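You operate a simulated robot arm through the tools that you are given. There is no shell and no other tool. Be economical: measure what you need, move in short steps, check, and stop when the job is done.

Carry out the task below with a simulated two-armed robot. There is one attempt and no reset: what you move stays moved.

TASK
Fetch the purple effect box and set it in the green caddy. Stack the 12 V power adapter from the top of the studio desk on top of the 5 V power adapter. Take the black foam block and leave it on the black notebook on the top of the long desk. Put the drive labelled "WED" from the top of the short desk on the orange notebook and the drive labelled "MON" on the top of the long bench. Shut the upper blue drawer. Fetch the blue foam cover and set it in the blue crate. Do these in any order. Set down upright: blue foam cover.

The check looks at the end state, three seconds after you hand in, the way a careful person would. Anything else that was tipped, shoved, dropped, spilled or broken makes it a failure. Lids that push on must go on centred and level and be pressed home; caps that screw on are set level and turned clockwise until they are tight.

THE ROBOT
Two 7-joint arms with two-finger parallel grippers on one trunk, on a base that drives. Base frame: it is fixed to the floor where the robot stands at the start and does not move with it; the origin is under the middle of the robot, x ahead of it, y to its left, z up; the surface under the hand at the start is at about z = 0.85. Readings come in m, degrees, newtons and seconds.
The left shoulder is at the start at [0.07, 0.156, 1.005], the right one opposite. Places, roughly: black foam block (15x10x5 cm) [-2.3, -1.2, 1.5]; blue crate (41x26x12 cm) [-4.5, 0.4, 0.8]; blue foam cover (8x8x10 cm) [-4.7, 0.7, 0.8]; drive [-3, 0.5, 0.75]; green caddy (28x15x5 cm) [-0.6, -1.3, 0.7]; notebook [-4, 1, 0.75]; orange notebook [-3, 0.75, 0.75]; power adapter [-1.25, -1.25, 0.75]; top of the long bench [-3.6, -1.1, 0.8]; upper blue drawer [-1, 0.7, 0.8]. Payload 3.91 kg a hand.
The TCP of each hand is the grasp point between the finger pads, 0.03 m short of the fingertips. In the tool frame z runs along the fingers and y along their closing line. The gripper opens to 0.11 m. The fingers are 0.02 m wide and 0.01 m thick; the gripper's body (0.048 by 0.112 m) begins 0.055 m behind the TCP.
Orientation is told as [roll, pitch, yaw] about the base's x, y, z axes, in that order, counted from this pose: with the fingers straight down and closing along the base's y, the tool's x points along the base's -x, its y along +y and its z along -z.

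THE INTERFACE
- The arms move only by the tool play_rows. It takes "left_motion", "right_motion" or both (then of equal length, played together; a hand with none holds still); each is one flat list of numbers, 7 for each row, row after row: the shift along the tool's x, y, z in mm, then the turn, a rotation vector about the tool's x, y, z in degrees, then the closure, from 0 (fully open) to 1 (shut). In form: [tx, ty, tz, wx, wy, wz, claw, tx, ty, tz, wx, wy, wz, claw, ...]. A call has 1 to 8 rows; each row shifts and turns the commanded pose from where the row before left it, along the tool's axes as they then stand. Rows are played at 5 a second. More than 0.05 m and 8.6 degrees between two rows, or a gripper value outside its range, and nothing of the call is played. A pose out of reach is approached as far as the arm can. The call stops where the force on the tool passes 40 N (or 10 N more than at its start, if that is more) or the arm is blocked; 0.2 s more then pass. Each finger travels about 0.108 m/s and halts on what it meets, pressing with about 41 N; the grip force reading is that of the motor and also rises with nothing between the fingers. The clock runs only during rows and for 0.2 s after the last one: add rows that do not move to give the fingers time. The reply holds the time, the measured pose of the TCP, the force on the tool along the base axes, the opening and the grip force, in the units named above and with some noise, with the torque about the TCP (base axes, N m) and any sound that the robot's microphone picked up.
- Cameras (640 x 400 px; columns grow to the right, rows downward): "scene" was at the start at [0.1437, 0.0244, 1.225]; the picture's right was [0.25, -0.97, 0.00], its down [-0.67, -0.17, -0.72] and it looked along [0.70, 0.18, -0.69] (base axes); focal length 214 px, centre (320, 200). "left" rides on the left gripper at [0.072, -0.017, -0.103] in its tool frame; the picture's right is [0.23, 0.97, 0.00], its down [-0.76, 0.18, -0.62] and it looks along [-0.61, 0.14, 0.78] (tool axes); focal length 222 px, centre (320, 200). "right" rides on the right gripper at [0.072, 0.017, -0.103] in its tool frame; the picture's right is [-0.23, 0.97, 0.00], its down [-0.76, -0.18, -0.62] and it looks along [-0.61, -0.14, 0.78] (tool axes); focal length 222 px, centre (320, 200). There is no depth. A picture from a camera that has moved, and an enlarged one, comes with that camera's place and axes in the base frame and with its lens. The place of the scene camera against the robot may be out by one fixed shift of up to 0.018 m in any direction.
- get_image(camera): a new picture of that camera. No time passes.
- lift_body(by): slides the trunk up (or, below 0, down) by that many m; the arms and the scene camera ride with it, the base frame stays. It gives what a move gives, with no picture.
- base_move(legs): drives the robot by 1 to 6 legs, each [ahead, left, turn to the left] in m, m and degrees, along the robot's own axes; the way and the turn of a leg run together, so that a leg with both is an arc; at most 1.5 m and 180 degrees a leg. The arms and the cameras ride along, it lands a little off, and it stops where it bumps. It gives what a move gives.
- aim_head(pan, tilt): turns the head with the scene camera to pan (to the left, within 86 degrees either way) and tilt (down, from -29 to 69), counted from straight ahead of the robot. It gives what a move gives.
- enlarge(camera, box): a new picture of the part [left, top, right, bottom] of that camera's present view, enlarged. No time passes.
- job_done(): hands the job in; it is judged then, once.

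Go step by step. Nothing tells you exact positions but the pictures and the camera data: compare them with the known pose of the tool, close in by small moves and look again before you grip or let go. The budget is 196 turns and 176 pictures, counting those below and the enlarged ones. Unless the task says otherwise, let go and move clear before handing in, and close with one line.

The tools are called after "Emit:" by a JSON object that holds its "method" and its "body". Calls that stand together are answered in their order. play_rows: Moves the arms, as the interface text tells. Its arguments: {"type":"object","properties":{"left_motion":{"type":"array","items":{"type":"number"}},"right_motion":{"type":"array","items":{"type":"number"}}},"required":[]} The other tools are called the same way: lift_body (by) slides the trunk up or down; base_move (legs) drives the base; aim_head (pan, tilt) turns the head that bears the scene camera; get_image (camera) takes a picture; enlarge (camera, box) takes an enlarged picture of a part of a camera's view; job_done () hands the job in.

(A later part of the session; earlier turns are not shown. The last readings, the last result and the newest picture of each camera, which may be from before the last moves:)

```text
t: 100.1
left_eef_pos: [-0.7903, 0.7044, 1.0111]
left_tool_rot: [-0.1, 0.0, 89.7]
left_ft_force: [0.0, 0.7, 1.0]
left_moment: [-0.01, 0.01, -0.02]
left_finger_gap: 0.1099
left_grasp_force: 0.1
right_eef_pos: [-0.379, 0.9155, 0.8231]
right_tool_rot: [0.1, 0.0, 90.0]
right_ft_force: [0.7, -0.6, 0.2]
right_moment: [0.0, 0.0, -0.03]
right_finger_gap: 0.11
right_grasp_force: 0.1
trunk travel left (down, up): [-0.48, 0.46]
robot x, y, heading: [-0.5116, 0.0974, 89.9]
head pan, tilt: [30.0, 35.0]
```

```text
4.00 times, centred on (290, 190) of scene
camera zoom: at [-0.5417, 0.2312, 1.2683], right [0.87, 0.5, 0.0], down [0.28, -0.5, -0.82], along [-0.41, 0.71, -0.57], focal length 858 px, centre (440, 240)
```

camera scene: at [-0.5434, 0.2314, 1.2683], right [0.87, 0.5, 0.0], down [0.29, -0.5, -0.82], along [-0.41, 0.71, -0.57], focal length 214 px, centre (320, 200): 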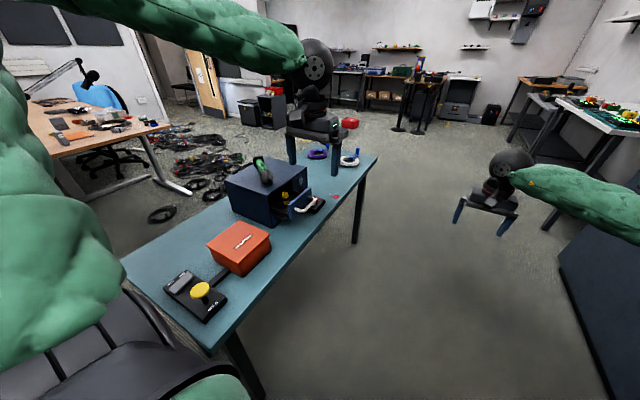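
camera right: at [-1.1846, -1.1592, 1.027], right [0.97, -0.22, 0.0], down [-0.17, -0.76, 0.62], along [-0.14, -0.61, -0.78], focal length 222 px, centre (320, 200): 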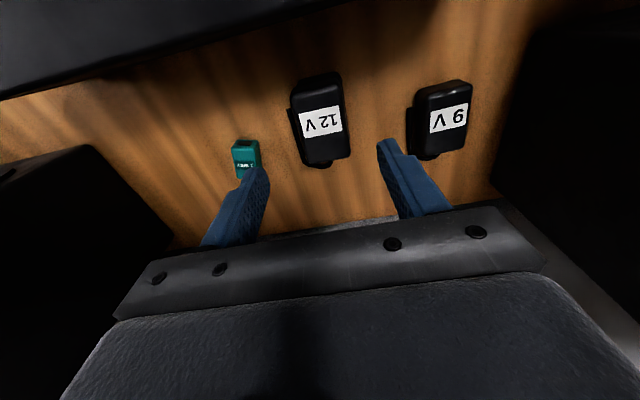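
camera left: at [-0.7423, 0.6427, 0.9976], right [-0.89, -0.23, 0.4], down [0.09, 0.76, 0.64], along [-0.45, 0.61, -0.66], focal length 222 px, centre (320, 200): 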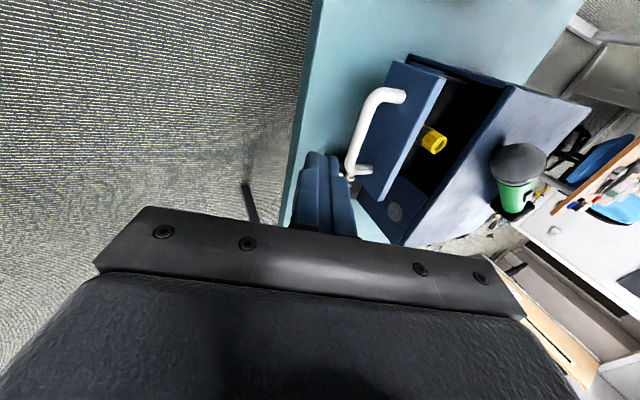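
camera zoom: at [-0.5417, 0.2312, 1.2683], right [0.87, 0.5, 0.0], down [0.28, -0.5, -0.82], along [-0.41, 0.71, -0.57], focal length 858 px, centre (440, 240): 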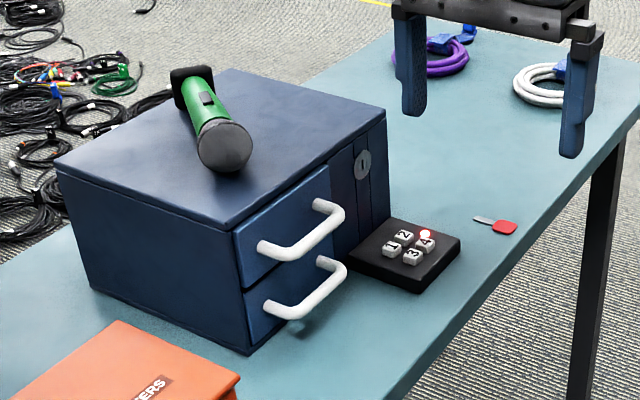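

Drawer shut. Next: the foam block on the high shelf near (-2.3,-1.2,1.5). Raising and driving west to look.

Emit:
{"method": "lift_body", "body": {"by": 0.4}}

Emit:
{"method": "base_move", "body": {"legs": [[-0.35, 0, 0], [0, 0, 90], [1.4, 0, 0]]}}

Emit:
{"method": "aim_head", "body": {"pan": 65, "tilt": 15}}

Emit:
{"method": "get_image", "body": {"camera": "scene"}}

Emit:
{"method": "aim_head", "body": {"pan": -10, "tilt": 30}}

Emit:
{"method": "get_image", "body": {"camera": "scene"}}

```text
t: 103.9
left_eef_pos: [-0.7913, 0.7052, 1.4101]
left_tool_rot: [0.0, 0.0, 89.9]
left_ft_force: [0.2, -0.2, -0.9]
left_moment: [-0.03, 0.01, 0.02]
left_finger_gap: 0.1101
left_grasp_force: 0.1
right_eef_pos: [-0.3802, 0.9156, 1.224]
right_tool_rot: [-0.1, 0.1, 89.8]
right_ft_force: [-0.3, -0.4, -0.5]
right_moment: [0.0, -0.02, -0.01]
right_finger_gap: 0.1101
right_grasp_force: 0.1
trunk travel left (down, up): [-0.88, 0.06]
robot x, y, heading: [-0.5113, 0.0987, 89.8]
head pan, tilt: [30.0, 35.0]
```

```text
t: 116.6
left_eef_pos: [-2.5119, -0.5231, 1.4096]
left_tool_rot: [0.1, 0.0, 179.8]
left_ft_force: [0.5, 0.5, -0.4]
left_moment: [0.0, 0.01, 0.04]
left_finger_gap: 0.1102
left_grasp_force: 0.0
right_eef_pos: [-2.7202, -0.1121, 1.225]
right_tool_rot: [0.0, 0.0, 179.7]
right_ft_force: [0.7, -0.1, -0.1]
right_moment: [0.02, 0.0, 0.02]
right_finger_gap: 0.1099
right_grasp_force: 0.0
trunk travel left (down, up): [-0.88, 0.06]
robot x, y, heading: [-1.9074, -0.2449, 179.9]
head pan, tilt: [30.0, 35.0]
```

```text
t: 117.6
left_eef_pos: [-2.5114, -0.5237, 1.4097]
left_tool_rot: [-0.1, 0.0, 179.8]
left_ft_force: [0.1, 0.4, 0.0]
left_moment: [0.0, 0.03, -0.01]
left_finger_gap: 0.1103
left_grasp_force: 0.0
right_eef_pos: [-2.7223, -0.111, 1.2238]
right_tool_rot: [0.1, 0.0, 179.7]
right_ft_force: [0.4, -0.2, 0.5]
right_moment: [0.03, 0.0, -0.05]
right_finger_gap: 0.11
right_grasp_force: 0.0
trunk travel left (down, up): [-0.88, 0.06]
robot x, y, heading: [-1.9071, -0.2486, 179.7]
head pan, tilt: [65.0, 15.0]
```

```text
115 pictures are left
camera scene: at [-1.9849, -0.3263, 1.7002], right [-0.9, 0.43, 0.0], down [0.11, 0.23, -0.97], along [-0.41, -0.87, -0.26], focal length 214 px, centre (320, 200)
```

scene: 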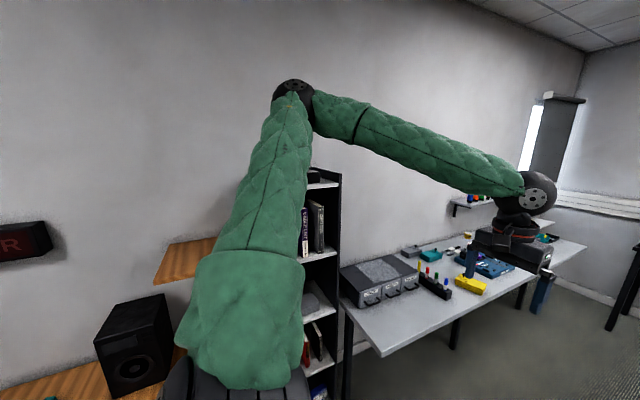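

```text
t: 119.1
left_eef_pos: [-2.5126, -0.5233, 1.4096]
left_tool_rot: [0.0, 0.0, 179.8]
left_ft_force: [0.6, -0.8, -0.2]
left_moment: [0.03, -0.02, 0.0]
left_finger_gap: 0.11
left_grasp_force: 0.0
right_eef_pos: [-2.7209, -0.1107, 1.2243]
right_tool_rot: [-0.1, 0.0, 179.8]
right_ft_force: [-0.1, -0.5, -0.1]
right_moment: [0.01, -0.02, 0.01]
right_finger_gap: 0.1099
right_grasp_force: 0.0
trunk travel left (down, up): [-0.88, 0.06]
robot x, y, heading: [-1.9067, -0.2423, 179.7]
head pan, tilt: [-10.0, 30.0]
```

```text
114 pictures are left
camera scene: at [-2.0344, -0.2259, 1.676], right [0.18, 0.98, 0.0], down [0.49, -0.09, -0.87], along [-0.85, 0.15, -0.5], focal length 214 px, centre (320, 200)
```

scene: 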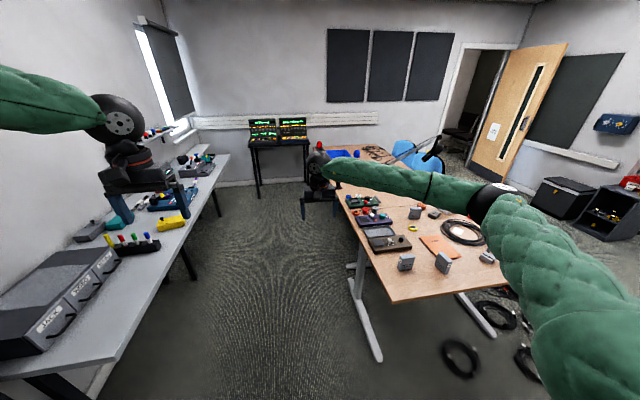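

I need to face the bookshelf. Stepping away in +y first, then turning toward it.

Emit:
{"method": "base_move", "body": {"legs": [[0.25, -0.3, 0], [0, 0, 90]]}}

Emit:
{"method": "aim_head", "body": {"pan": -5, "tilt": 15}}

Emit:
{"method": "get_image", "body": {"camera": "scene"}}

```text
t: 125.3
left_eef_pos: [-1.8799, -0.553, 1.4107]
left_tool_rot: [0.0, 0.1, -90.3]
left_ft_force: [-0.7, 0.1, -0.1]
left_moment: [-0.02, -0.02, 0.01]
left_finger_gap: 0.1101
left_grasp_force: 0.1
right_eef_pos: [-2.2918, -0.7633, 1.224]
right_tool_rot: [0.0, 0.1, -90.2]
right_ft_force: [0.9, 0.1, -0.1]
right_moment: [-0.05, 0.03, 0.01]
right_finger_gap: 0.1098
right_grasp_force: 0.0
trunk travel left (down, up): [-0.88, 0.06]
robot x, y, heading: [-2.1552, 0.0482, -90.3]
head pan, tilt: [-10.0, 30.0]
```

```text
t: 126.1
left_eef_pos: [-1.8787, -0.5526, 1.4103]
left_tool_rot: [0.1, 0.0, -90.3]
left_ft_force: [-0.3, 0.4, -0.2]
left_moment: [-0.01, -0.01, -0.01]
left_finger_gap: 0.1097
left_grasp_force: 0.1
right_eef_pos: [-2.2905, -0.7626, 1.2233]
right_tool_rot: [0.0, 0.0, -90.2]
right_ft_force: [-0.5, 0.4, 0.2]
right_moment: [0.01, 0.0, 0.02]
right_finger_gap: 0.11
right_grasp_force: 0.0
trunk travel left (down, up): [-0.88, 0.06]
robot x, y, heading: [-2.1582, 0.0507, -90.1]
head pan, tilt: [-5.0, 15.0]
```

```text
113 pictures are left
camera scene: at [-2.1516, -0.0881, 1.7001], right [-1.0, 0.09, 0.0], down [0.02, 0.26, -0.97], along [-0.09, -0.96, -0.26], focal length 214 px, centre (320, 200)
```

scene: 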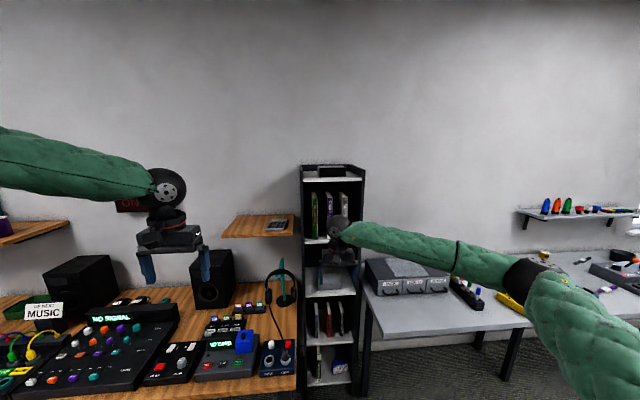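

Emit:
{"method": "enlarge", "body": {"camera": "scene", "box": [285, 150, 385, 230]}}

Emit:
{"method": "enlarge", "body": {"camera": "right", "box": [0, 0, 640, 200]}}

```text
5.00 times, centred on (335, 190) of scene
camera zoom: at [-2.1516, -0.0881, 1.7001], right [-1.0, 0.09, 0.0], down [0.02, 0.26, -0.97], along [-0.09, -0.96, -0.26], focal length 1072 px, centre (245, 250)
```

zoom: 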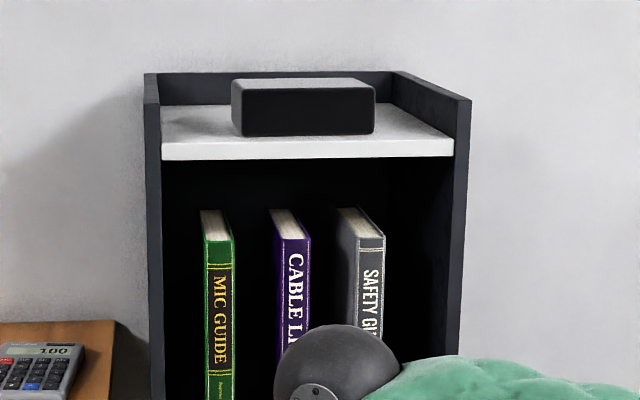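

```text
1.00 times, centred on (320, 100) of right (not enlarged: the box is as wide or as high as the picture)
camera zoom: at [-2.2746, -0.6911, 1.3272], right [0.97, -0.23, 0.0], down [-0.18, -0.76, 0.62], along [-0.14, -0.61, -0.78], focal length 222 px, centre (320, 300)
```

zoom: 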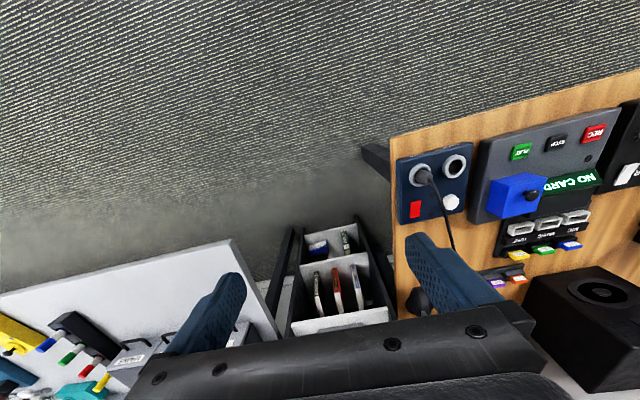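

The foam block sits on top of the bookshelf, front ~y -1.30, centre x≈-2.34, top ≈1.55. I'll raise the trunk and rotate the right hand 90° so the fingers close along y across its 10 cm depth.

Emit:
{"method": "lift_body", "body": {"by": 0.05}}

Emit:
{"method": "play_rows", "body": {"left_motion": [40, 0, 0, 0, 0, 0, 0, 40, 0, 0, 0, 0, 0, 0, 40, 0, 0, 0, 0, 0, 0, 0, 0, 0, 0, 0, 0, 0, 0, 0, 0, 0, 0, 0, 0, 0, 0, 0, 0, 0, 0, 0, 0, 0, 0, 0, 0, 0, 0, 0, 0, 0, 0, 0, 0, 0], "right_motion": [0, 0, -48, 0, 0, 8, 0, 0, 0, -48, 0, 0, 8, 0, 0, 0, -48, 0, 0, 8, 0, 0, 0, -48, 0, 0, 8, 0, 0, 0, -48, 0, 0, 8, 0, 0, 0, -48, 0, 0, 8, 0, 0, 0, -48, 0, 0, 8, 0, 0, 0, -48, 0, 0, 8, 0]}}

```text
t: 127.0
left_eef_pos: [-1.8798, -0.5534, 1.46]
left_tool_rot: [0.0, -0.1, -90.3]
left_ft_force: [-0.4, -0.8, -0.2]
left_moment: [0.04, 0.01, 0.0]
left_finger_gap: 0.1097
left_grasp_force: 0.1
right_eef_pos: [-2.292, -0.7628, 1.2728]
right_tool_rot: [0.1, 0.1, -90.2]
right_ft_force: [0.5, 0.1, -1.1]
right_moment: [0.01, 0.0, 0.01]
right_finger_gap: 0.1101
right_grasp_force: 0.1
trunk travel left (down, up): [-0.93, 0.01]
robot x, y, heading: [-2.1556, 0.054, -90.0]
head pan, tilt: [-5.0, 15.0]
```

```text
t: 128.8
left_eef_pos: [-1.8766, -0.4315, 1.4614]
left_tool_rot: [0.1, -0.1, -90.3]
left_ft_force: [-0.6, 1.2, -1.1]
left_moment: [-0.01, -0.01, 0.03]
left_finger_gap: 0.1097
left_grasp_force: 0.1
right_eef_pos: [-2.2884, -0.7587, 1.6601]
right_tool_rot: [0.0, 0.0, -154.2]
right_ft_force: [0.1, 0.9, -0.1]
right_moment: [-0.02, 0.02, -0.01]
right_finger_gap: 0.1101
right_grasp_force: 0.1
trunk travel left (down, up): [-0.93, 0.01]
robot x, y, heading: [-2.156, 0.0556, -90.4]
head pan, tilt: [-5.0, 15.0]
```

Emit:
{"method": "play_rows", "body": {"right_motion": [0, 0, 0, 0, 0, 8.5, 0, 0, 0, 0, 0, 0, 8.5, 0, 0, 0, 0, 0, 0, 8.6, 0]}}

Emit:
{"method": "base_move", "body": {"legs": [[0.45, 0, 0]]}}

Emit:
{"method": "get_image", "body": {"camera": "right"}}

Emit:
{"method": "get_image", "body": {"camera": "scene"}}

```text
t: 129.6
left_eef_pos: [-1.8789, -0.4339, 1.4616]
left_tool_rot: [-0.1, 0.0, -90.3]
left_ft_force: [-0.3, 0.0, 0.2]
left_moment: [0.01, -0.01, -0.01]
left_finger_gap: 0.11
left_grasp_force: 0.0
right_eef_pos: [-2.2901, -0.7617, 1.6564]
right_tool_rot: [0.0, 0.0, -180.1]
right_ft_force: [0.1, -0.4, -0.3]
right_moment: [0.0, -0.02, -0.02]
right_finger_gap: 0.11
right_grasp_force: 0.1
trunk travel left (down, up): [-0.93, 0.01]
robot x, y, heading: [-2.157, 0.0494, -90.3]
head pan, tilt: [-5.0, 15.0]
```

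```text
t: 132.3
left_eef_pos: [-1.8772, -0.8803, 1.4624]
left_tool_rot: [0.0, -0.1, -90.1]
left_ft_force: [0.4, -0.2, -0.7]
left_moment: [0.01, 0.01, -0.02]
left_finger_gap: 0.1101
left_grasp_force: 0.1
right_eef_pos: [-2.2872, -1.2106, 1.6591]
right_tool_rot: [0.1, 0.1, -179.6]
right_ft_force: [0.0, 0.5, -0.1]
right_moment: [-0.04, -0.02, 0.01]
right_finger_gap: 0.1101
right_grasp_force: 0.1
trunk travel left (down, up): [-0.93, 0.01]
robot x, y, heading: [-2.1574, -0.3974, -89.9]
head pan, tilt: [-5.0, 15.0]
```

```text
110 pictures are left
camera right: at [-2.2159, -1.2286, 1.7624], right [-0.22, -0.98, 0.0], down [-0.76, 0.17, 0.62], along [-0.61, 0.14, -0.78], focal length 222 px, centre (320, 200)
```

right: 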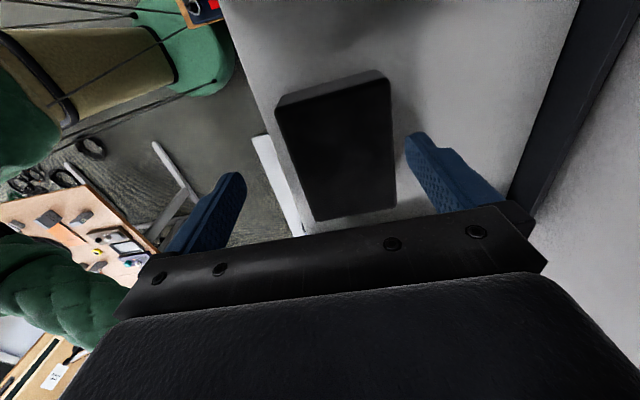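

```text
109 pictures are left
camera scene: at [-2.1519, -0.5365, 1.7504], right [-1.0, 0.09, 0.0], down [0.02, 0.26, -0.97], along [-0.08, -0.96, -0.26], focal length 214 px, centre (320, 200)
```

scene: 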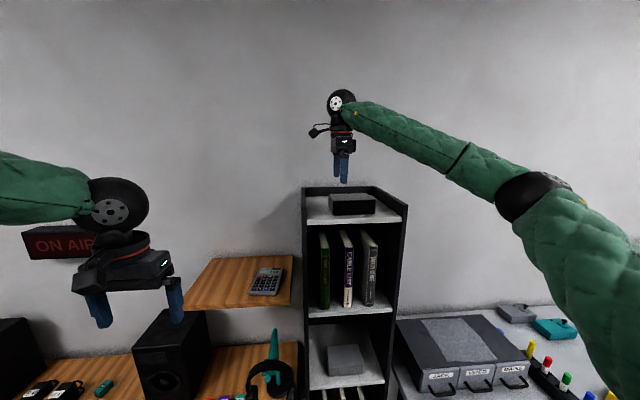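

From the hand camera the block spans x -2.268…-2.412, y -1.177…-1.28, top ≈1.55, square to the axes. Centering over it.

Emit:
{"method": "play_rows", "body": {"right_motion": [-27, 9, 0, 0, 0, 0, 0, -26, 8, 0, 0, 0, 0, 0, 0, 0, 20, 0, 0, 0, 0, 0, 0, 20, 0, 0, 0, 0]}}

Emit:
{"method": "get_image", "body": {"camera": "right"}}

Emit:
{"method": "enlarge", "body": {"camera": "scene", "box": [280, 130, 420, 230]}}

```text
t: 133.3
left_eef_pos: [-1.8787, -0.8824, 1.4607]
left_tool_rot: [0.1, 0.0, -89.9]
left_ft_force: [-0.6, -1.3, -0.3]
left_moment: [0.0, 0.01, 0.02]
left_finger_gap: 0.1102
left_grasp_force: 0.1
right_eef_pos: [-2.3405, -1.2313, 1.6185]
right_tool_rot: [0.0, -0.1, -179.6]
right_ft_force: [0.1, -0.1, 0.3]
right_moment: [-0.01, 0.0, -0.01]
right_finger_gap: 0.1099
right_grasp_force: 0.0
trunk travel left (down, up): [-0.93, 0.01]
robot x, y, heading: [-2.1546, -0.4, -90.3]
head pan, tilt: [-5.0, 15.0]
```

```text
108 pictures are left
camera right: at [-2.2696, -1.2491, 1.7218], right [-0.22, -0.98, 0.0], down [-0.76, 0.17, 0.62], along [-0.61, 0.14, -0.78], focal length 222 px, centre (320, 200)
```

right: 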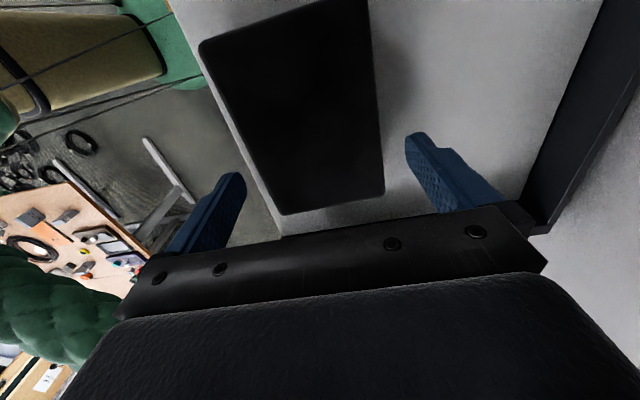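

```text
4.00 times, centred on (350, 180) of scene
camera zoom: at [-2.1523, -0.5395, 1.7501], right [-1.0, 0.09, 0.0], down [0.02, 0.26, -0.97], along [-0.08, -0.96, -0.26], focal length 858 px, centre (200, 280)
```

zoom: 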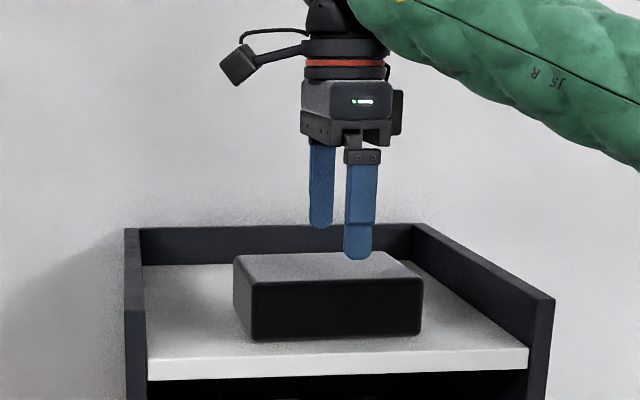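

Nearly centred (3 mm correction). Descending carefully.

Emit:
{"method": "play_rows", "body": {"right_motion": [0, -3, 10, 0, 0, 0, 0, 0, 0, 12, 0, 0, 0, 0]}}

Emit:
{"method": "enlarge", "body": {"camera": "right", "box": [160, 60, 480, 260]}}

Emit:
{"method": "enlarge", "body": {"camera": "scene", "box": [310, 150, 390, 220]}}

```text
t: 133.9
left_eef_pos: [-1.8784, -0.8836, 1.4605]
left_tool_rot: [0.0, 0.0, -90.1]
left_ft_force: [-0.3, 0.2, 0.2]
left_moment: [0.04, 0.0, -0.02]
left_finger_gap: 0.1097
left_grasp_force: 0.0
right_eef_pos: [-2.3411, -1.2283, 1.5953]
right_tool_rot: [-0.1, 0.0, -179.6]
right_ft_force: [0.0, 0.2, 0.9]
right_moment: [0.02, -0.01, 0.0]
right_finger_gap: 0.1099
right_grasp_force: 0.0
trunk travel left (down, up): [-0.93, 0.01]
robot x, y, heading: [-2.1575, -0.402, -90.0]
head pan, tilt: [-5.0, 15.0]
```

```text
2.00 times, centred on (320, 160) of right
camera zoom: at [-2.269, -1.2464, 1.6991], right [-0.22, -0.98, 0.0], down [-0.76, 0.17, 0.62], along [-0.61, 0.14, -0.78], focal length 444 px, centre (320, 280)
```

zoom: 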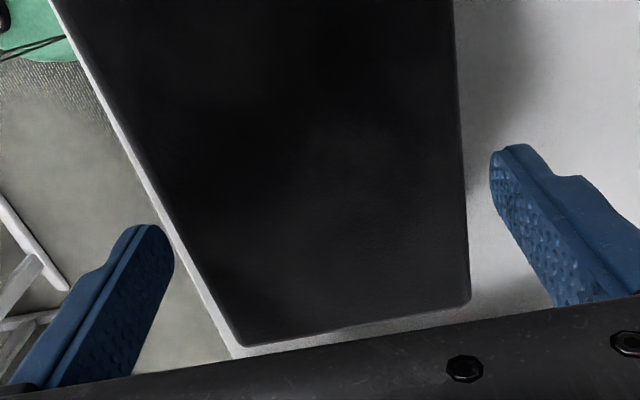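

```text
5.71 times, centred on (350, 185) of scene
camera zoom: at [-2.1523, -0.5396, 1.7501], right [-1.0, 0.09, 0.0], down [0.02, 0.26, -0.97], along [-0.08, -0.96, -0.26], focal length 1226 px, centre (149, 286)
```

zoom: 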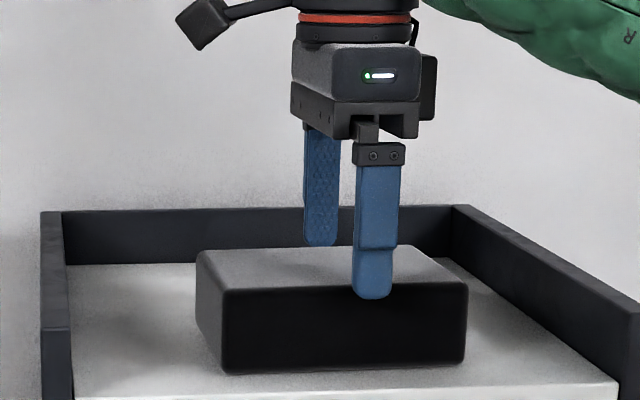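

Clear both sides. Descending to grip depth.

Emit:
{"method": "play_rows", "body": {"right_motion": [0, -1.5, 12, 0, 0, 0, 0, 0, 0, 12, 0, 0, 0, 0, 0, 0, 12, 0, 0, 0, 0]}}

Emit:
{"method": "enlarge", "body": {"camera": "scene", "box": [310, 150, 390, 220]}}

```text
t: 134.7
left_eef_pos: [-1.8778, -0.8819, 1.4614]
left_tool_rot: [0.0, 0.0, -90.0]
left_ft_force: [-0.4, -0.7, -0.2]
left_moment: [-0.01, -0.01, 0.02]
left_finger_gap: 0.1101
left_grasp_force: 0.1
right_eef_pos: [-2.3404, -1.2258, 1.5601]
right_tool_rot: [0.0, 0.0, -179.6]
right_ft_force: [0.3, -0.3, 0.3]
right_moment: [-0.01, 0.02, -0.01]
right_finger_gap: 0.11
right_grasp_force: 0.1
trunk travel left (down, up): [-0.93, 0.01]
robot x, y, heading: [-2.1576, -0.3944, -90.0]
head pan, tilt: [-5.0, 15.0]
```

```text
5.71 times, centred on (350, 185) of scene
camera zoom: at [-2.1522, -0.5381, 1.7503], right [-1.0, 0.09, 0.0], down [0.02, 0.26, -0.97], along [-0.08, -0.96, -0.26], focal length 1226 px, centre (149, 286)
```

zoom: 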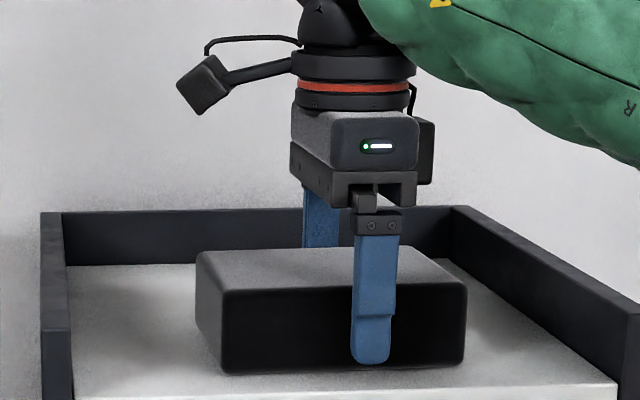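

Good depth. Gripping and lifting 10 cm.

Emit:
{"method": "play_rows", "body": {"right_motion": [0, 0, 0, 0, 0, 0, 0.4, 0, 0, 0, 0, 0, 0, 0.4, 0, 0, -15, 0, 0, 0, 0.4, 0, 0, -30, 0, 0, 0, 0.4, 0, 0, -30, 0, 0, 0, 0.4, 0, 0, -25, 0, 0, 0, 0.4]}}

Emit:
{"method": "enlarge", "body": {"camera": "scene", "box": [280, 100, 420, 220]}}

```text
t: 136.1
left_eef_pos: [-1.8764, -0.8813, 1.4596]
left_tool_rot: [0.0, 0.1, -90.0]
left_ft_force: [1.1, -0.3, -0.8]
left_moment: [0.01, 0.02, 0.03]
left_finger_gap: 0.1098
left_grasp_force: 0.0
right_eef_pos: [-2.339, -1.2247, 1.6601]
right_tool_rot: [0.1, 0.0, -179.5]
right_ft_force: [0.3, 0.0, 0.0]
right_moment: [0.02, -0.01, 0.02]
right_finger_gap: 0.0991
right_grasp_force: 41.2
trunk travel left (down, up): [-0.93, 0.01]
robot x, y, heading: [-2.1574, -0.3959, -89.9]
head pan, tilt: [-5.0, 15.0]
```

```text
3.33 times, centred on (350, 160) of scene
camera zoom: at [-2.1514, -0.5378, 1.7502], right [-1.0, 0.09, 0.0], down [0.02, 0.26, -0.97], along [-0.08, -0.96, -0.26], focal length 715 px, centre (220, 333)
```

zoom: 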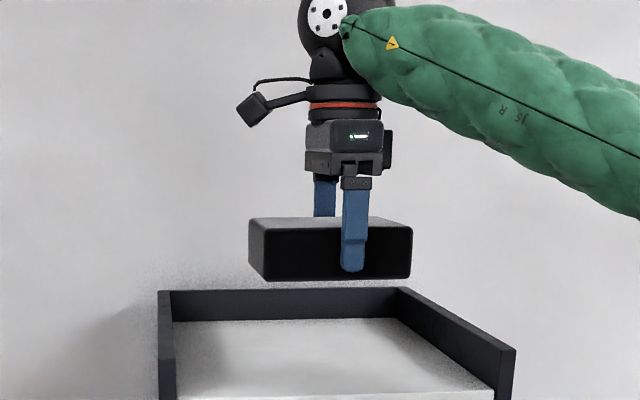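

Block held. Backing away, turning west and driving down the aisle to inspect the desks.

Emit:
{"method": "base_move", "body": {"legs": [[-0.3, 0, 0], [0, 0, -90], [0.6, 0.2, 0]]}}

Emit:
{"method": "aim_head", "body": {"pan": -50, "tilt": 35}}

Emit:
{"method": "get_image", "body": {"camera": "scene"}}

Emit:
{"method": "aim_head", "body": {"pan": -15, "tilt": 30}}

Emit:
{"method": "get_image", "body": {"camera": "scene"}}

```text
t: 145.1
left_eef_pos: [-3.2352, -0.5869, 1.462]
left_tool_rot: [0.0, -0.1, -179.3]
left_ft_force: [-0.4, -0.3, -0.2]
left_moment: [-0.03, -0.02, 0.02]
left_finger_gap: 0.11
left_grasp_force: 0.0
right_eef_pos: [-3.5825, -0.1269, 1.6608]
right_tool_rot: [0.1, 0.1, 91.0]
right_ft_force: [0.3, 0.5, -0.1]
right_moment: [0.02, 0.01, -0.02]
right_finger_gap: 0.0988
right_grasp_force: 41.5
trunk travel left (down, up): [-0.93, 0.01]
robot x, y, heading: [-2.7518, -0.3026, -179.5]
head pan, tilt: [-5.0, 15.0]
```

```text
t: 146.2
left_eef_pos: [-3.2349, -0.5871, 1.4605]
left_tool_rot: [0.0, 0.0, -179.4]
left_ft_force: [-0.4, 0.1, -0.8]
left_moment: [0.01, 0.03, -0.02]
left_finger_gap: 0.1102
left_grasp_force: 0.0
right_eef_pos: [-3.5832, -0.1278, 1.6593]
right_tool_rot: [0.0, 0.1, 91.0]
right_ft_force: [-0.1, -0.5, -1.4]
right_moment: [-0.03, 0.03, 0.01]
right_finger_gap: 0.0988
right_grasp_force: 41.1
trunk travel left (down, up): [-0.93, 0.01]
robot x, y, heading: [-2.7558, -0.3018, -179.5]
head pan, tilt: [-50.0, 35.0]
```

```text
102 pictures are left
camera scene: at [-2.8489, -0.2318, 1.7183], right [0.76, 0.65, 0.0], down [0.37, -0.43, -0.82], along [-0.53, 0.62, -0.57], focal length 214 px, centre (320, 200)
```

scene: 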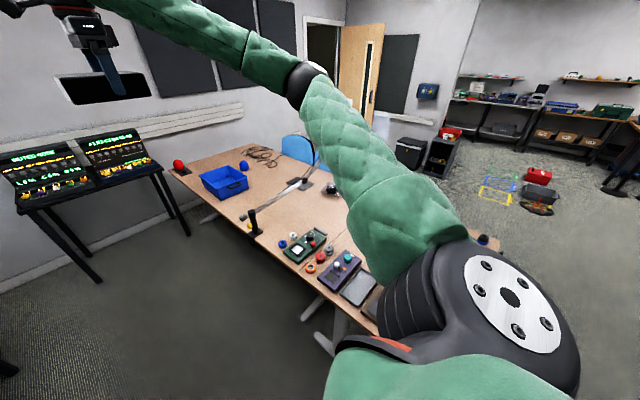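

```text
t: 147.2
left_eef_pos: [-3.2347, -0.5876, 1.4597]
left_tool_rot: [0.0, 0.0, -179.4]
left_ft_force: [-0.6, 0.1, 0.0]
left_moment: [0.02, 0.02, -0.02]
left_finger_gap: 0.11
left_grasp_force: 0.1
right_eef_pos: [-3.5842, -0.1273, 1.6595]
right_tool_rot: [-0.1, 0.0, 90.9]
right_ft_force: [0.7, 0.1, -1.2]
right_moment: [0.01, 0.02, -0.03]
right_finger_gap: 0.0988
right_grasp_force: 41.0
trunk travel left (down, up): [-0.93, 0.01]
robot x, y, heading: [-2.7508, -0.2999, -179.5]
head pan, tilt: [-15.0, 30.0]
```

```text
101 pictures are left
camera scene: at [-2.88, -0.2763, 1.726], right [0.25, 0.97, 0.0], down [0.48, -0.12, -0.87], along [-0.84, 0.22, -0.5], focal length 214 px, centre (320, 200)
```

scene: 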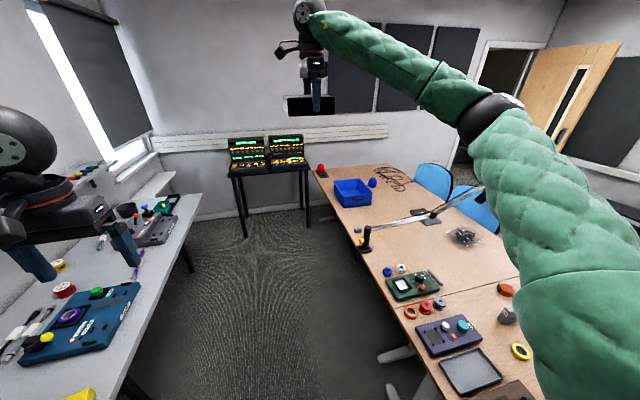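

The pedals on the desk (green, purple with knobs) look like effect boxes. Zooming in on the desk.

Emit:
{"method": "enlarge", "body": {"camera": "scene", "box": [300, 150, 500, 275]}}

Emit:
{"method": "enlarge", "body": {"camera": "scene", "box": [360, 240, 560, 400]}}

```text
3.20 times, centred on (400, 212) of scene
camera zoom: at [-2.88, -0.2763, 1.726], right [0.25, 0.97, 0.0], down [0.48, -0.12, -0.87], along [-0.84, 0.22, -0.5], focal length 686 px, centre (64, 160)
```

zoom: 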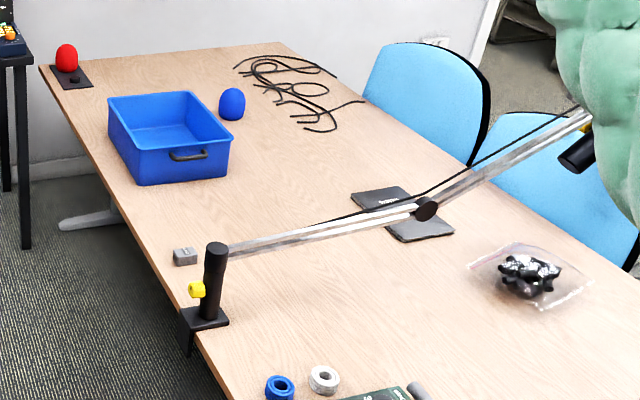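

```text
2.50 times, centred on (460, 320) of scene
camera zoom: at [-2.88, -0.2763, 1.726], right [0.25, 0.97, 0.0], down [0.48, -0.12, -0.87], along [-0.84, 0.22, -0.5], focal length 536 px, centre (-30, -100)
```

zoom: 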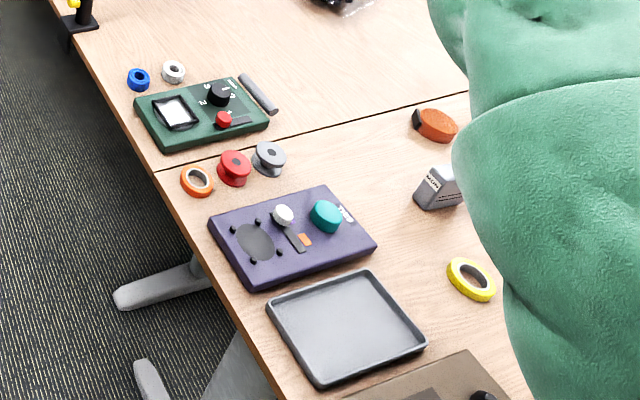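

Map: black notebook centre ≈(-4.05,0.905), mic boom runs at z≈0.94–1.1 along x≈-3.82…-3.93, crate ≈(-4.5,0.4), blue foam egg near (-4.7,0.7). I'll drive to x≈-4.2 and face the desk (arms stay high).

Emit:
{"method": "base_move", "body": {"legs": [[1.43, 0, -0.5], [0, 0, -90]]}}

Emit:
{"method": "aim_head", "body": {"pan": 0, "tilt": 50}}

Emit:
{"method": "get_image", "body": {"camera": "scene"}}

```text
t: 158.2
left_eef_pos: [-4.4539, 0.1724, 1.4616]
left_tool_rot: [-0.1, 0.0, 89.8]
left_ft_force: [0.3, -0.5, -0.4]
left_moment: [0.02, 0.02, 0.02]
left_finger_gap: 0.11
left_grasp_force: 0.1
right_eef_pos: [-3.99, 0.5149, 1.6595]
right_tool_rot: [0.0, 0.0, 0.3]
right_ft_force: [-0.1, -0.1, -0.6]
right_moment: [-0.03, -0.02, -0.03]
right_finger_gap: 0.0988
right_grasp_force: 41.1
trunk travel left (down, up): [-0.93, 0.01]
robot x, y, heading: [-4.1742, -0.3117, 89.8]
head pan, tilt: [-15.0, 30.0]
```

```text
t: 159.0
left_eef_pos: [-4.4528, 0.1721, 1.4609]
left_tool_rot: [0.0, 0.0, 89.8]
left_ft_force: [0.7, 0.6, 0.3]
left_moment: [-0.01, -0.03, 0.01]
left_finger_gap: 0.11
left_grasp_force: 0.0
right_eef_pos: [-3.9886, 0.5147, 1.6606]
right_tool_rot: [-0.1, 0.0, 0.3]
right_ft_force: [0.8, -0.8, 0.2]
right_moment: [0.02, 0.0, -0.03]
right_finger_gap: 0.0989
right_grasp_force: 40.5
trunk travel left (down, up): [-0.93, 0.01]
robot x, y, heading: [-4.171, -0.3111, 89.8]
head pan, tilt: [0.0, 50.0]
```

```text
98 pictures are left
camera scene: at [-4.1606, -0.1807, 1.6965], right [1.0, 0.0, 0.0], down [0.0, -0.77, -0.64], along [0.0, 0.64, -0.77], focal length 214 px, centre (320, 200)
```

scene: 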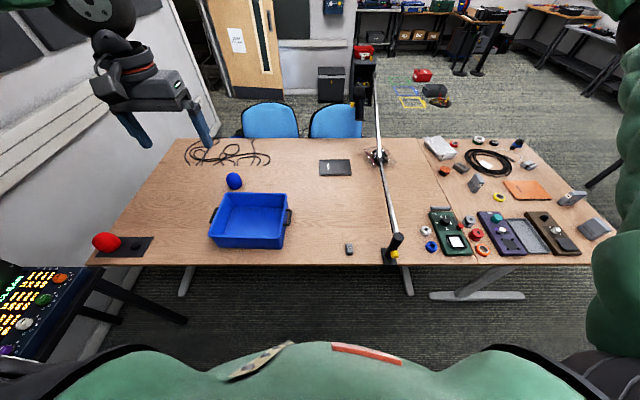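

Clear view: notebook at ≈(-4.055,0.885), boom well to its right. Advancing, lowering the trunk, then checking the right hand's view.

Emit:
{"method": "base_move", "body": {"legs": [[0.26, 0, 0]]}}

Emit:
{"method": "lift_body", "body": {"by": -0.33}}

Emit:
{"method": "play_rows", "body": {"right_motion": [32, 45, 0, 0, 0, 0, 0.4, 32, 45, 0, 0, 0, 0, 0.4]}}

Emit:
{"method": "get_image", "body": {"camera": "scene"}}

Emit:
{"method": "get_image", "body": {"camera": "right"}}

```text
t: 160.9
left_eef_pos: [-4.4517, 0.4332, 1.4617]
left_tool_rot: [0.0, -0.1, 89.8]
left_ft_force: [0.4, -0.6, -0.1]
left_moment: [-0.02, 0.04, 0.05]
left_finger_gap: 0.11
left_grasp_force: 0.1
right_eef_pos: [-3.9879, 0.7745, 1.6616]
right_tool_rot: [0.2, 0.0, 0.3]
right_ft_force: [0.7, -0.5, -0.2]
right_moment: [-0.01, 0.02, 0.08]
right_finger_gap: 0.0988
right_grasp_force: 40.6
trunk travel left (down, up): [-0.93, 0.01]
robot x, y, heading: [-4.1744, -0.0511, 89.9]
head pan, tilt: [0.0, 50.0]
```

```text
t: 164.1
left_eef_pos: [-4.4521, 0.4349, 1.1306]
left_tool_rot: [0.0, 0.0, 89.8]
left_ft_force: [0.4, 0.4, -0.1]
left_moment: [-0.02, -0.01, 0.01]
left_finger_gap: 0.1101
left_grasp_force: 0.0
right_eef_pos: [-3.9878, 0.7782, 1.3296]
right_tool_rot: [0.1, 0.0, 0.3]
right_ft_force: [0.0, -0.2, -0.7]
right_moment: [0.01, 0.0, 0.01]
right_finger_gap: 0.0993
right_grasp_force: 41.4
trunk travel left (down, up): [-0.6, 0.34]
robot x, y, heading: [-4.1736, -0.0537, 89.9]
head pan, tilt: [0.0, 50.0]
```

```text
refused: row 1 steps farther than a row can; nothing moved
```

```text
97 pictures are left
camera scene: at [-4.16, 0.0813, 1.3666], right [1.0, 0.0, 0.0], down [0.0, -0.77, -0.64], along [0.0, 0.64, -0.77], focal length 214 px, centre (320, 200)
```

scene: 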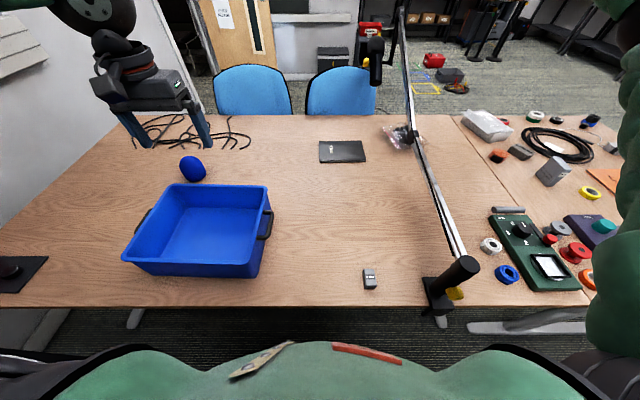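

```text
96 pictures are left
camera right: at [-4.0618, 0.792, 1.4341], right [0.22, 0.97, 0.0], down [0.76, -0.18, 0.62], along [0.61, -0.14, -0.78], focal length 222 px, centre (320, 200)
```

right: 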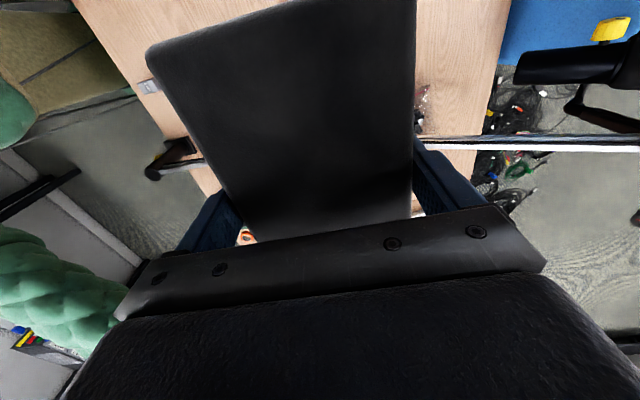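

Moving over the notebook.

Emit:
{"method": "play_rows", "body": {"right_motion": [23, 35, 0, 0, 0, 0, 0.4, 23, 35, 0, 0, 0, 0, 0.4, 23, 35, 0, 0, 0, 0, 0.4, 0, 0, 48, 0, 0, 0, 0.4, 0, 0, 48, 0, 0, 0, 0.4, 0, 0, 48, 0, 0, 0, 0.4, 0, 0, 48, 0, 0, 0, 0.4]}}

Emit:
{"method": "get_image", "body": {"camera": "scene"}}

```text
t: 165.7
left_eef_pos: [-4.4503, 0.4351, 1.1308]
left_tool_rot: [0.0, -0.1, 89.7]
left_ft_force: [-0.6, 0.0, 1.0]
left_moment: [0.0, 0.0, -0.03]
left_finger_gap: 0.1099
left_grasp_force: 0.3
right_eef_pos: [-4.0561, 0.8829, 1.1356]
right_tool_rot: [0.0, 0.1, 0.1]
right_ft_force: [0.6, 0.4, -1.4]
right_moment: [-0.03, 0.04, 0.04]
right_finger_gap: 0.099
right_grasp_force: 40.4
trunk travel left (down, up): [-0.6, 0.34]
robot x, y, heading: [-4.1773, -0.0505, 90.1]
head pan, tilt: [0.0, 50.0]
```

```text
95 pictures are left
camera scene: at [-4.1591, 0.0827, 1.3664], right [1.0, 0.0, 0.0], down [0.0, -0.77, -0.64], along [0.0, 0.64, -0.77], focal length 214 px, centre (320, 200)
```

scene: 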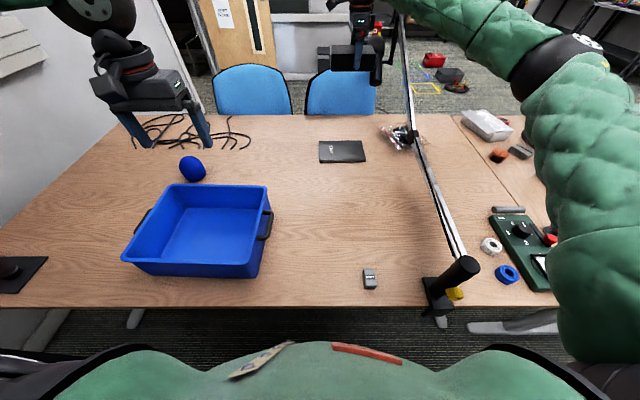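

Boom is clear of the forearm's path. Lowering most of the way.

Emit:
{"method": "play_rows", "body": {"right_motion": [0, 0, 48, 0, 0, 0, 0.4, 0, 0, 48, 0, 0, 0, 0.4, 0, 0, 48, 0, 0, 0, 0.4, 0, 0, 48, 0, 0, 0, 0.4, 0, 0, 48, 0, 0, 0, 0.4, 0, 0, 20, 0, 0, 0, 0.4]}}

Emit:
{"method": "get_image", "body": {"camera": "scene"}}

Emit:
{"method": "get_image", "body": {"camera": "right"}}

```text
t: 167.1
left_eef_pos: [-4.4516, 0.4351, 1.1306]
left_tool_rot: [0.0, 0.1, 89.7]
left_ft_force: [0.1, -0.5, 0.2]
left_moment: [-0.01, -0.01, 0.01]
left_finger_gap: 0.1099
left_grasp_force: 0.0
right_eef_pos: [-4.0568, 0.8824, 0.8776]
right_tool_rot: [0.0, 0.0, 0.2]
right_ft_force: [-0.8, 0.0, -0.3]
right_moment: [0.02, 0.01, 0.01]
right_finger_gap: 0.099
right_grasp_force: 41.1
trunk travel left (down, up): [-0.6, 0.34]
robot x, y, heading: [-4.1758, -0.0484, 89.8]
head pan, tilt: [0.0, 50.0]
```

```text
94 pictures are left
camera scene: at [-4.1599, 0.0817, 1.3665], right [1.0, 0.0, 0.0], down [0.0, -0.77, -0.64], along [0.0, 0.64, -0.77], focal length 214 px, centre (320, 200)
```

scene: 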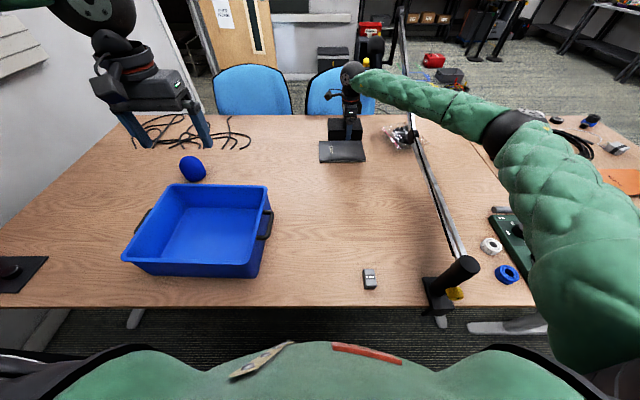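

```text
93 pictures are left
camera right: at [-4.1311, 0.8974, 0.9812], right [0.22, 0.97, 0.0], down [0.76, -0.18, 0.62], along [0.61, -0.14, -0.78], focal length 222 px, centre (320, 200)
```

right: 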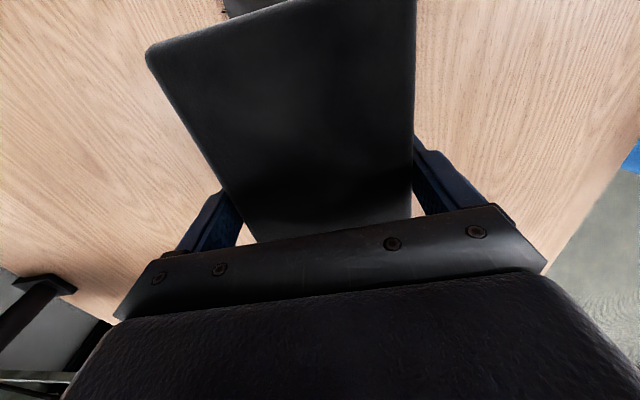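

Emit:
{"method": "enlarge", "body": {"camera": "scene", "box": [290, 60, 420, 180]}}

```text
3.33 times, centred on (355, 120) of scene
camera zoom: at [-4.1599, 0.0817, 1.3665], right [1.0, 0.0, 0.0], down [0.0, -0.77, -0.64], along [0.0, 0.64, -0.77], focal length 715 px, centre (203, 467)
```

zoom: 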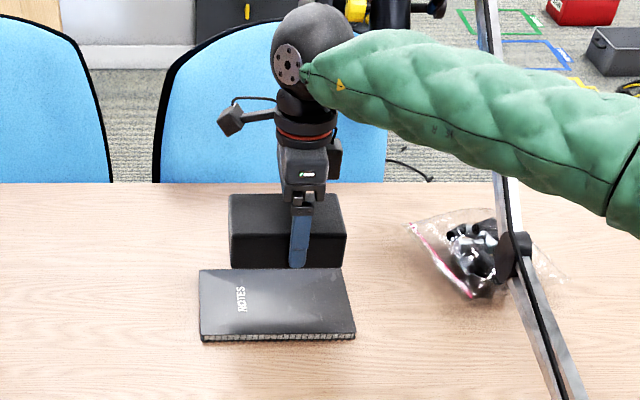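

Aligned over the notebook. Lowering to contact.

Emit:
{"method": "play_rows", "body": {"right_motion": [4, 0, 25, 0, 0, 0, 0.4, 0, 0, 15, 0, 0, 0, 0.4]}}

Emit:
{"method": "play_rows", "body": {"right_motion": [0, 0, 6, 0, 0, 0, 0.4]}}

Emit:
{"method": "play_rows", "body": {"right_motion": [0, 0, 5, 0, 0, 0, 0.4]}}

Emit:
{"method": "enlarge", "body": {"camera": "scene", "box": [290, 60, 420, 180]}}

```text
t: 167.7
left_eef_pos: [-4.4509, 0.4358, 1.1311]
left_tool_rot: [0.0, 0.0, 89.8]
left_ft_force: [0.0, -0.4, 0.5]
left_moment: [0.02, 0.01, -0.04]
left_finger_gap: 0.1102
left_grasp_force: 0.1
right_eef_pos: [-4.0613, 0.8821, 0.839]
right_tool_rot: [0.1, 0.0, 0.2]
right_ft_force: [-0.5, 0.8, -0.4]
right_moment: [0.0, -0.01, -0.04]
right_finger_gap: 0.099
right_grasp_force: 41.1
trunk travel left (down, up): [-0.6, 0.34]
robot x, y, heading: [-4.1765, -0.0512, 89.7]
head pan, tilt: [0.0, 50.0]
```

```text
t: 168.1
left_eef_pos: [-4.4537, 0.4352, 1.1299]
left_tool_rot: [0.0, 0.0, 89.8]
left_ft_force: [-0.4, -0.6, 0.2]
left_moment: [-0.01, 0.01, -0.02]
left_finger_gap: 0.1097
left_grasp_force: 0.2
right_eef_pos: [-4.0618, 0.8819, 0.832]
right_tool_rot: [0.0, -0.1, 0.2]
right_ft_force: [0.0, 0.1, 0.6]
right_moment: [-0.01, 0.02, 0.03]
right_finger_gap: 0.099
right_grasp_force: 40.9
trunk travel left (down, up): [-0.6, 0.34]
robot x, y, heading: [-4.1726, -0.0495, 89.9]
head pan, tilt: [0.0, 50.0]
```

```text
t: 168.5
left_eef_pos: [-4.4529, 0.435, 1.131]
left_tool_rot: [0.0, 0.0, 89.8]
left_ft_force: [0.2, 0.5, -0.3]
left_moment: [-0.01, 0.01, 0.0]
left_finger_gap: 0.1101
left_grasp_force: 0.1
right_eef_pos: [-4.062, 0.8803, 0.8261]
right_tool_rot: [0.0, 0.0, 0.2]
right_ft_force: [0.5, 0.9, -0.5]
right_moment: [-0.01, -0.01, -0.02]
right_finger_gap: 0.0988
right_grasp_force: 41.4
trunk travel left (down, up): [-0.6, 0.34]
robot x, y, heading: [-4.173, -0.0488, 89.8]
head pan, tilt: [0.0, 50.0]
```

```text
3.33 times, centred on (355, 120) of scene
camera zoom: at [-4.16, 0.0819, 1.3664], right [1.0, 0.0, 0.0], down [0.0, -0.77, -0.64], along [0.0, 0.64, -0.77], focal length 715 px, centre (203, 467)
```

zoom: 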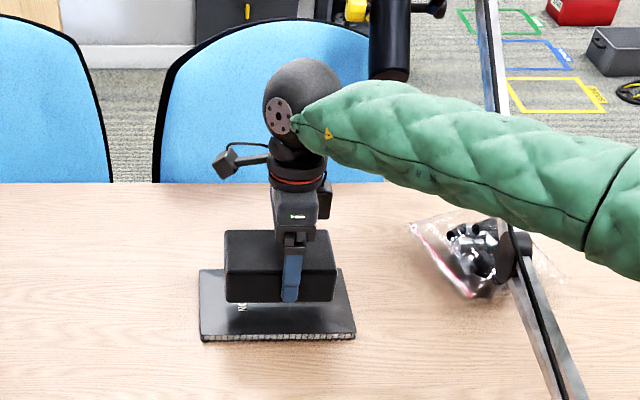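

Emit:
{"method": "play_rows", "body": {"right_motion": [0, 0, 5, 0, 0, 0, 0.4]}}

Emit:
{"method": "play_rows", "body": {"right_motion": [0, 0, 4, 0, 0, 0, 0.4]}}

Emit:
{"method": "play_rows", "body": {"right_motion": [0, 0, 4, 0, 0, 0, 0.4]}}

Emit:
{"method": "play_rows", "body": {"right_motion": [0, 0, 4, 0, 0, 0, 0.4]}}

```text
t: 168.9
left_eef_pos: [-4.4524, 0.4346, 1.131]
left_tool_rot: [0.0, 0.0, 89.7]
left_ft_force: [0.8, -0.8, -0.4]
left_moment: [0.0, -0.02, 0.0]
left_finger_gap: 0.1098
left_grasp_force: 0.1
right_eef_pos: [-4.0608, 0.8827, 0.8225]
right_tool_rot: [0.0, -0.1, 0.2]
right_ft_force: [-0.4, -0.1, -1.6]
right_moment: [0.01, 0.01, 0.02]
right_finger_gap: 0.0991
right_grasp_force: 41.3
trunk travel left (down, up): [-0.6, 0.34]
robot x, y, heading: [-4.1732, -0.0511, 89.9]
head pan, tilt: [0.0, 50.0]
```

```text
t: 169.3
left_eef_pos: [-4.4516, 0.4352, 1.131]
left_tool_rot: [0.1, 0.0, 89.8]
left_ft_force: [0.0, -0.3, 0.1]
left_moment: [-0.02, 0.0, -0.02]
left_finger_gap: 0.11
left_grasp_force: 0.0
right_eef_pos: [-4.0634, 0.8816, 0.8187]
right_tool_rot: [0.0, 0.0, 0.2]
right_ft_force: [-1.3, 0.2, -0.4]
right_moment: [0.03, -0.04, -0.03]
right_finger_gap: 0.0989
right_grasp_force: 41.1
trunk travel left (down, up): [-0.6, 0.34]
robot x, y, heading: [-4.1722, -0.0509, 89.8]
head pan, tilt: [0.0, 50.0]
```

```text
t: 169.7
left_eef_pos: [-4.4522, 0.4344, 1.1309]
left_tool_rot: [0.0, 0.1, 89.7]
left_ft_force: [-0.8, 0.9, 0.2]
left_moment: [0.0, 0.01, -0.02]
left_finger_gap: 0.1099
left_grasp_force: 0.2
right_eef_pos: [-4.062, 0.8812, 0.8146]
right_tool_rot: [-0.1, -0.1, 0.2]
right_ft_force: [0.7, -0.2, -0.7]
right_moment: [0.01, -0.02, -0.01]
right_finger_gap: 0.0987
right_grasp_force: 41.2
trunk travel left (down, up): [-0.6, 0.34]
robot x, y, heading: [-4.1739, -0.0485, 89.7]
head pan, tilt: [0.0, 50.0]
```

```text
t: 170.1
left_eef_pos: [-4.452, 0.4361, 1.1309]
left_tool_rot: [0.0, 0.0, 89.8]
left_ft_force: [0.1, 0.8, 0.6]
left_moment: [-0.01, 0.02, -0.02]
left_finger_gap: 0.1101
left_grasp_force: 0.1
right_eef_pos: [-4.0609, 0.8821, 0.8103]
right_tool_rot: [0.0, 0.0, 0.3]
right_ft_force: [0.0, 0.4, -0.5]
right_moment: [-0.01, 0.01, 0.01]
right_finger_gap: 0.0988
right_grasp_force: 41.1
trunk travel left (down, up): [-0.6, 0.34]
robot x, y, heading: [-4.1754, -0.051, 89.8]
head pan, tilt: [0.0, 50.0]
```

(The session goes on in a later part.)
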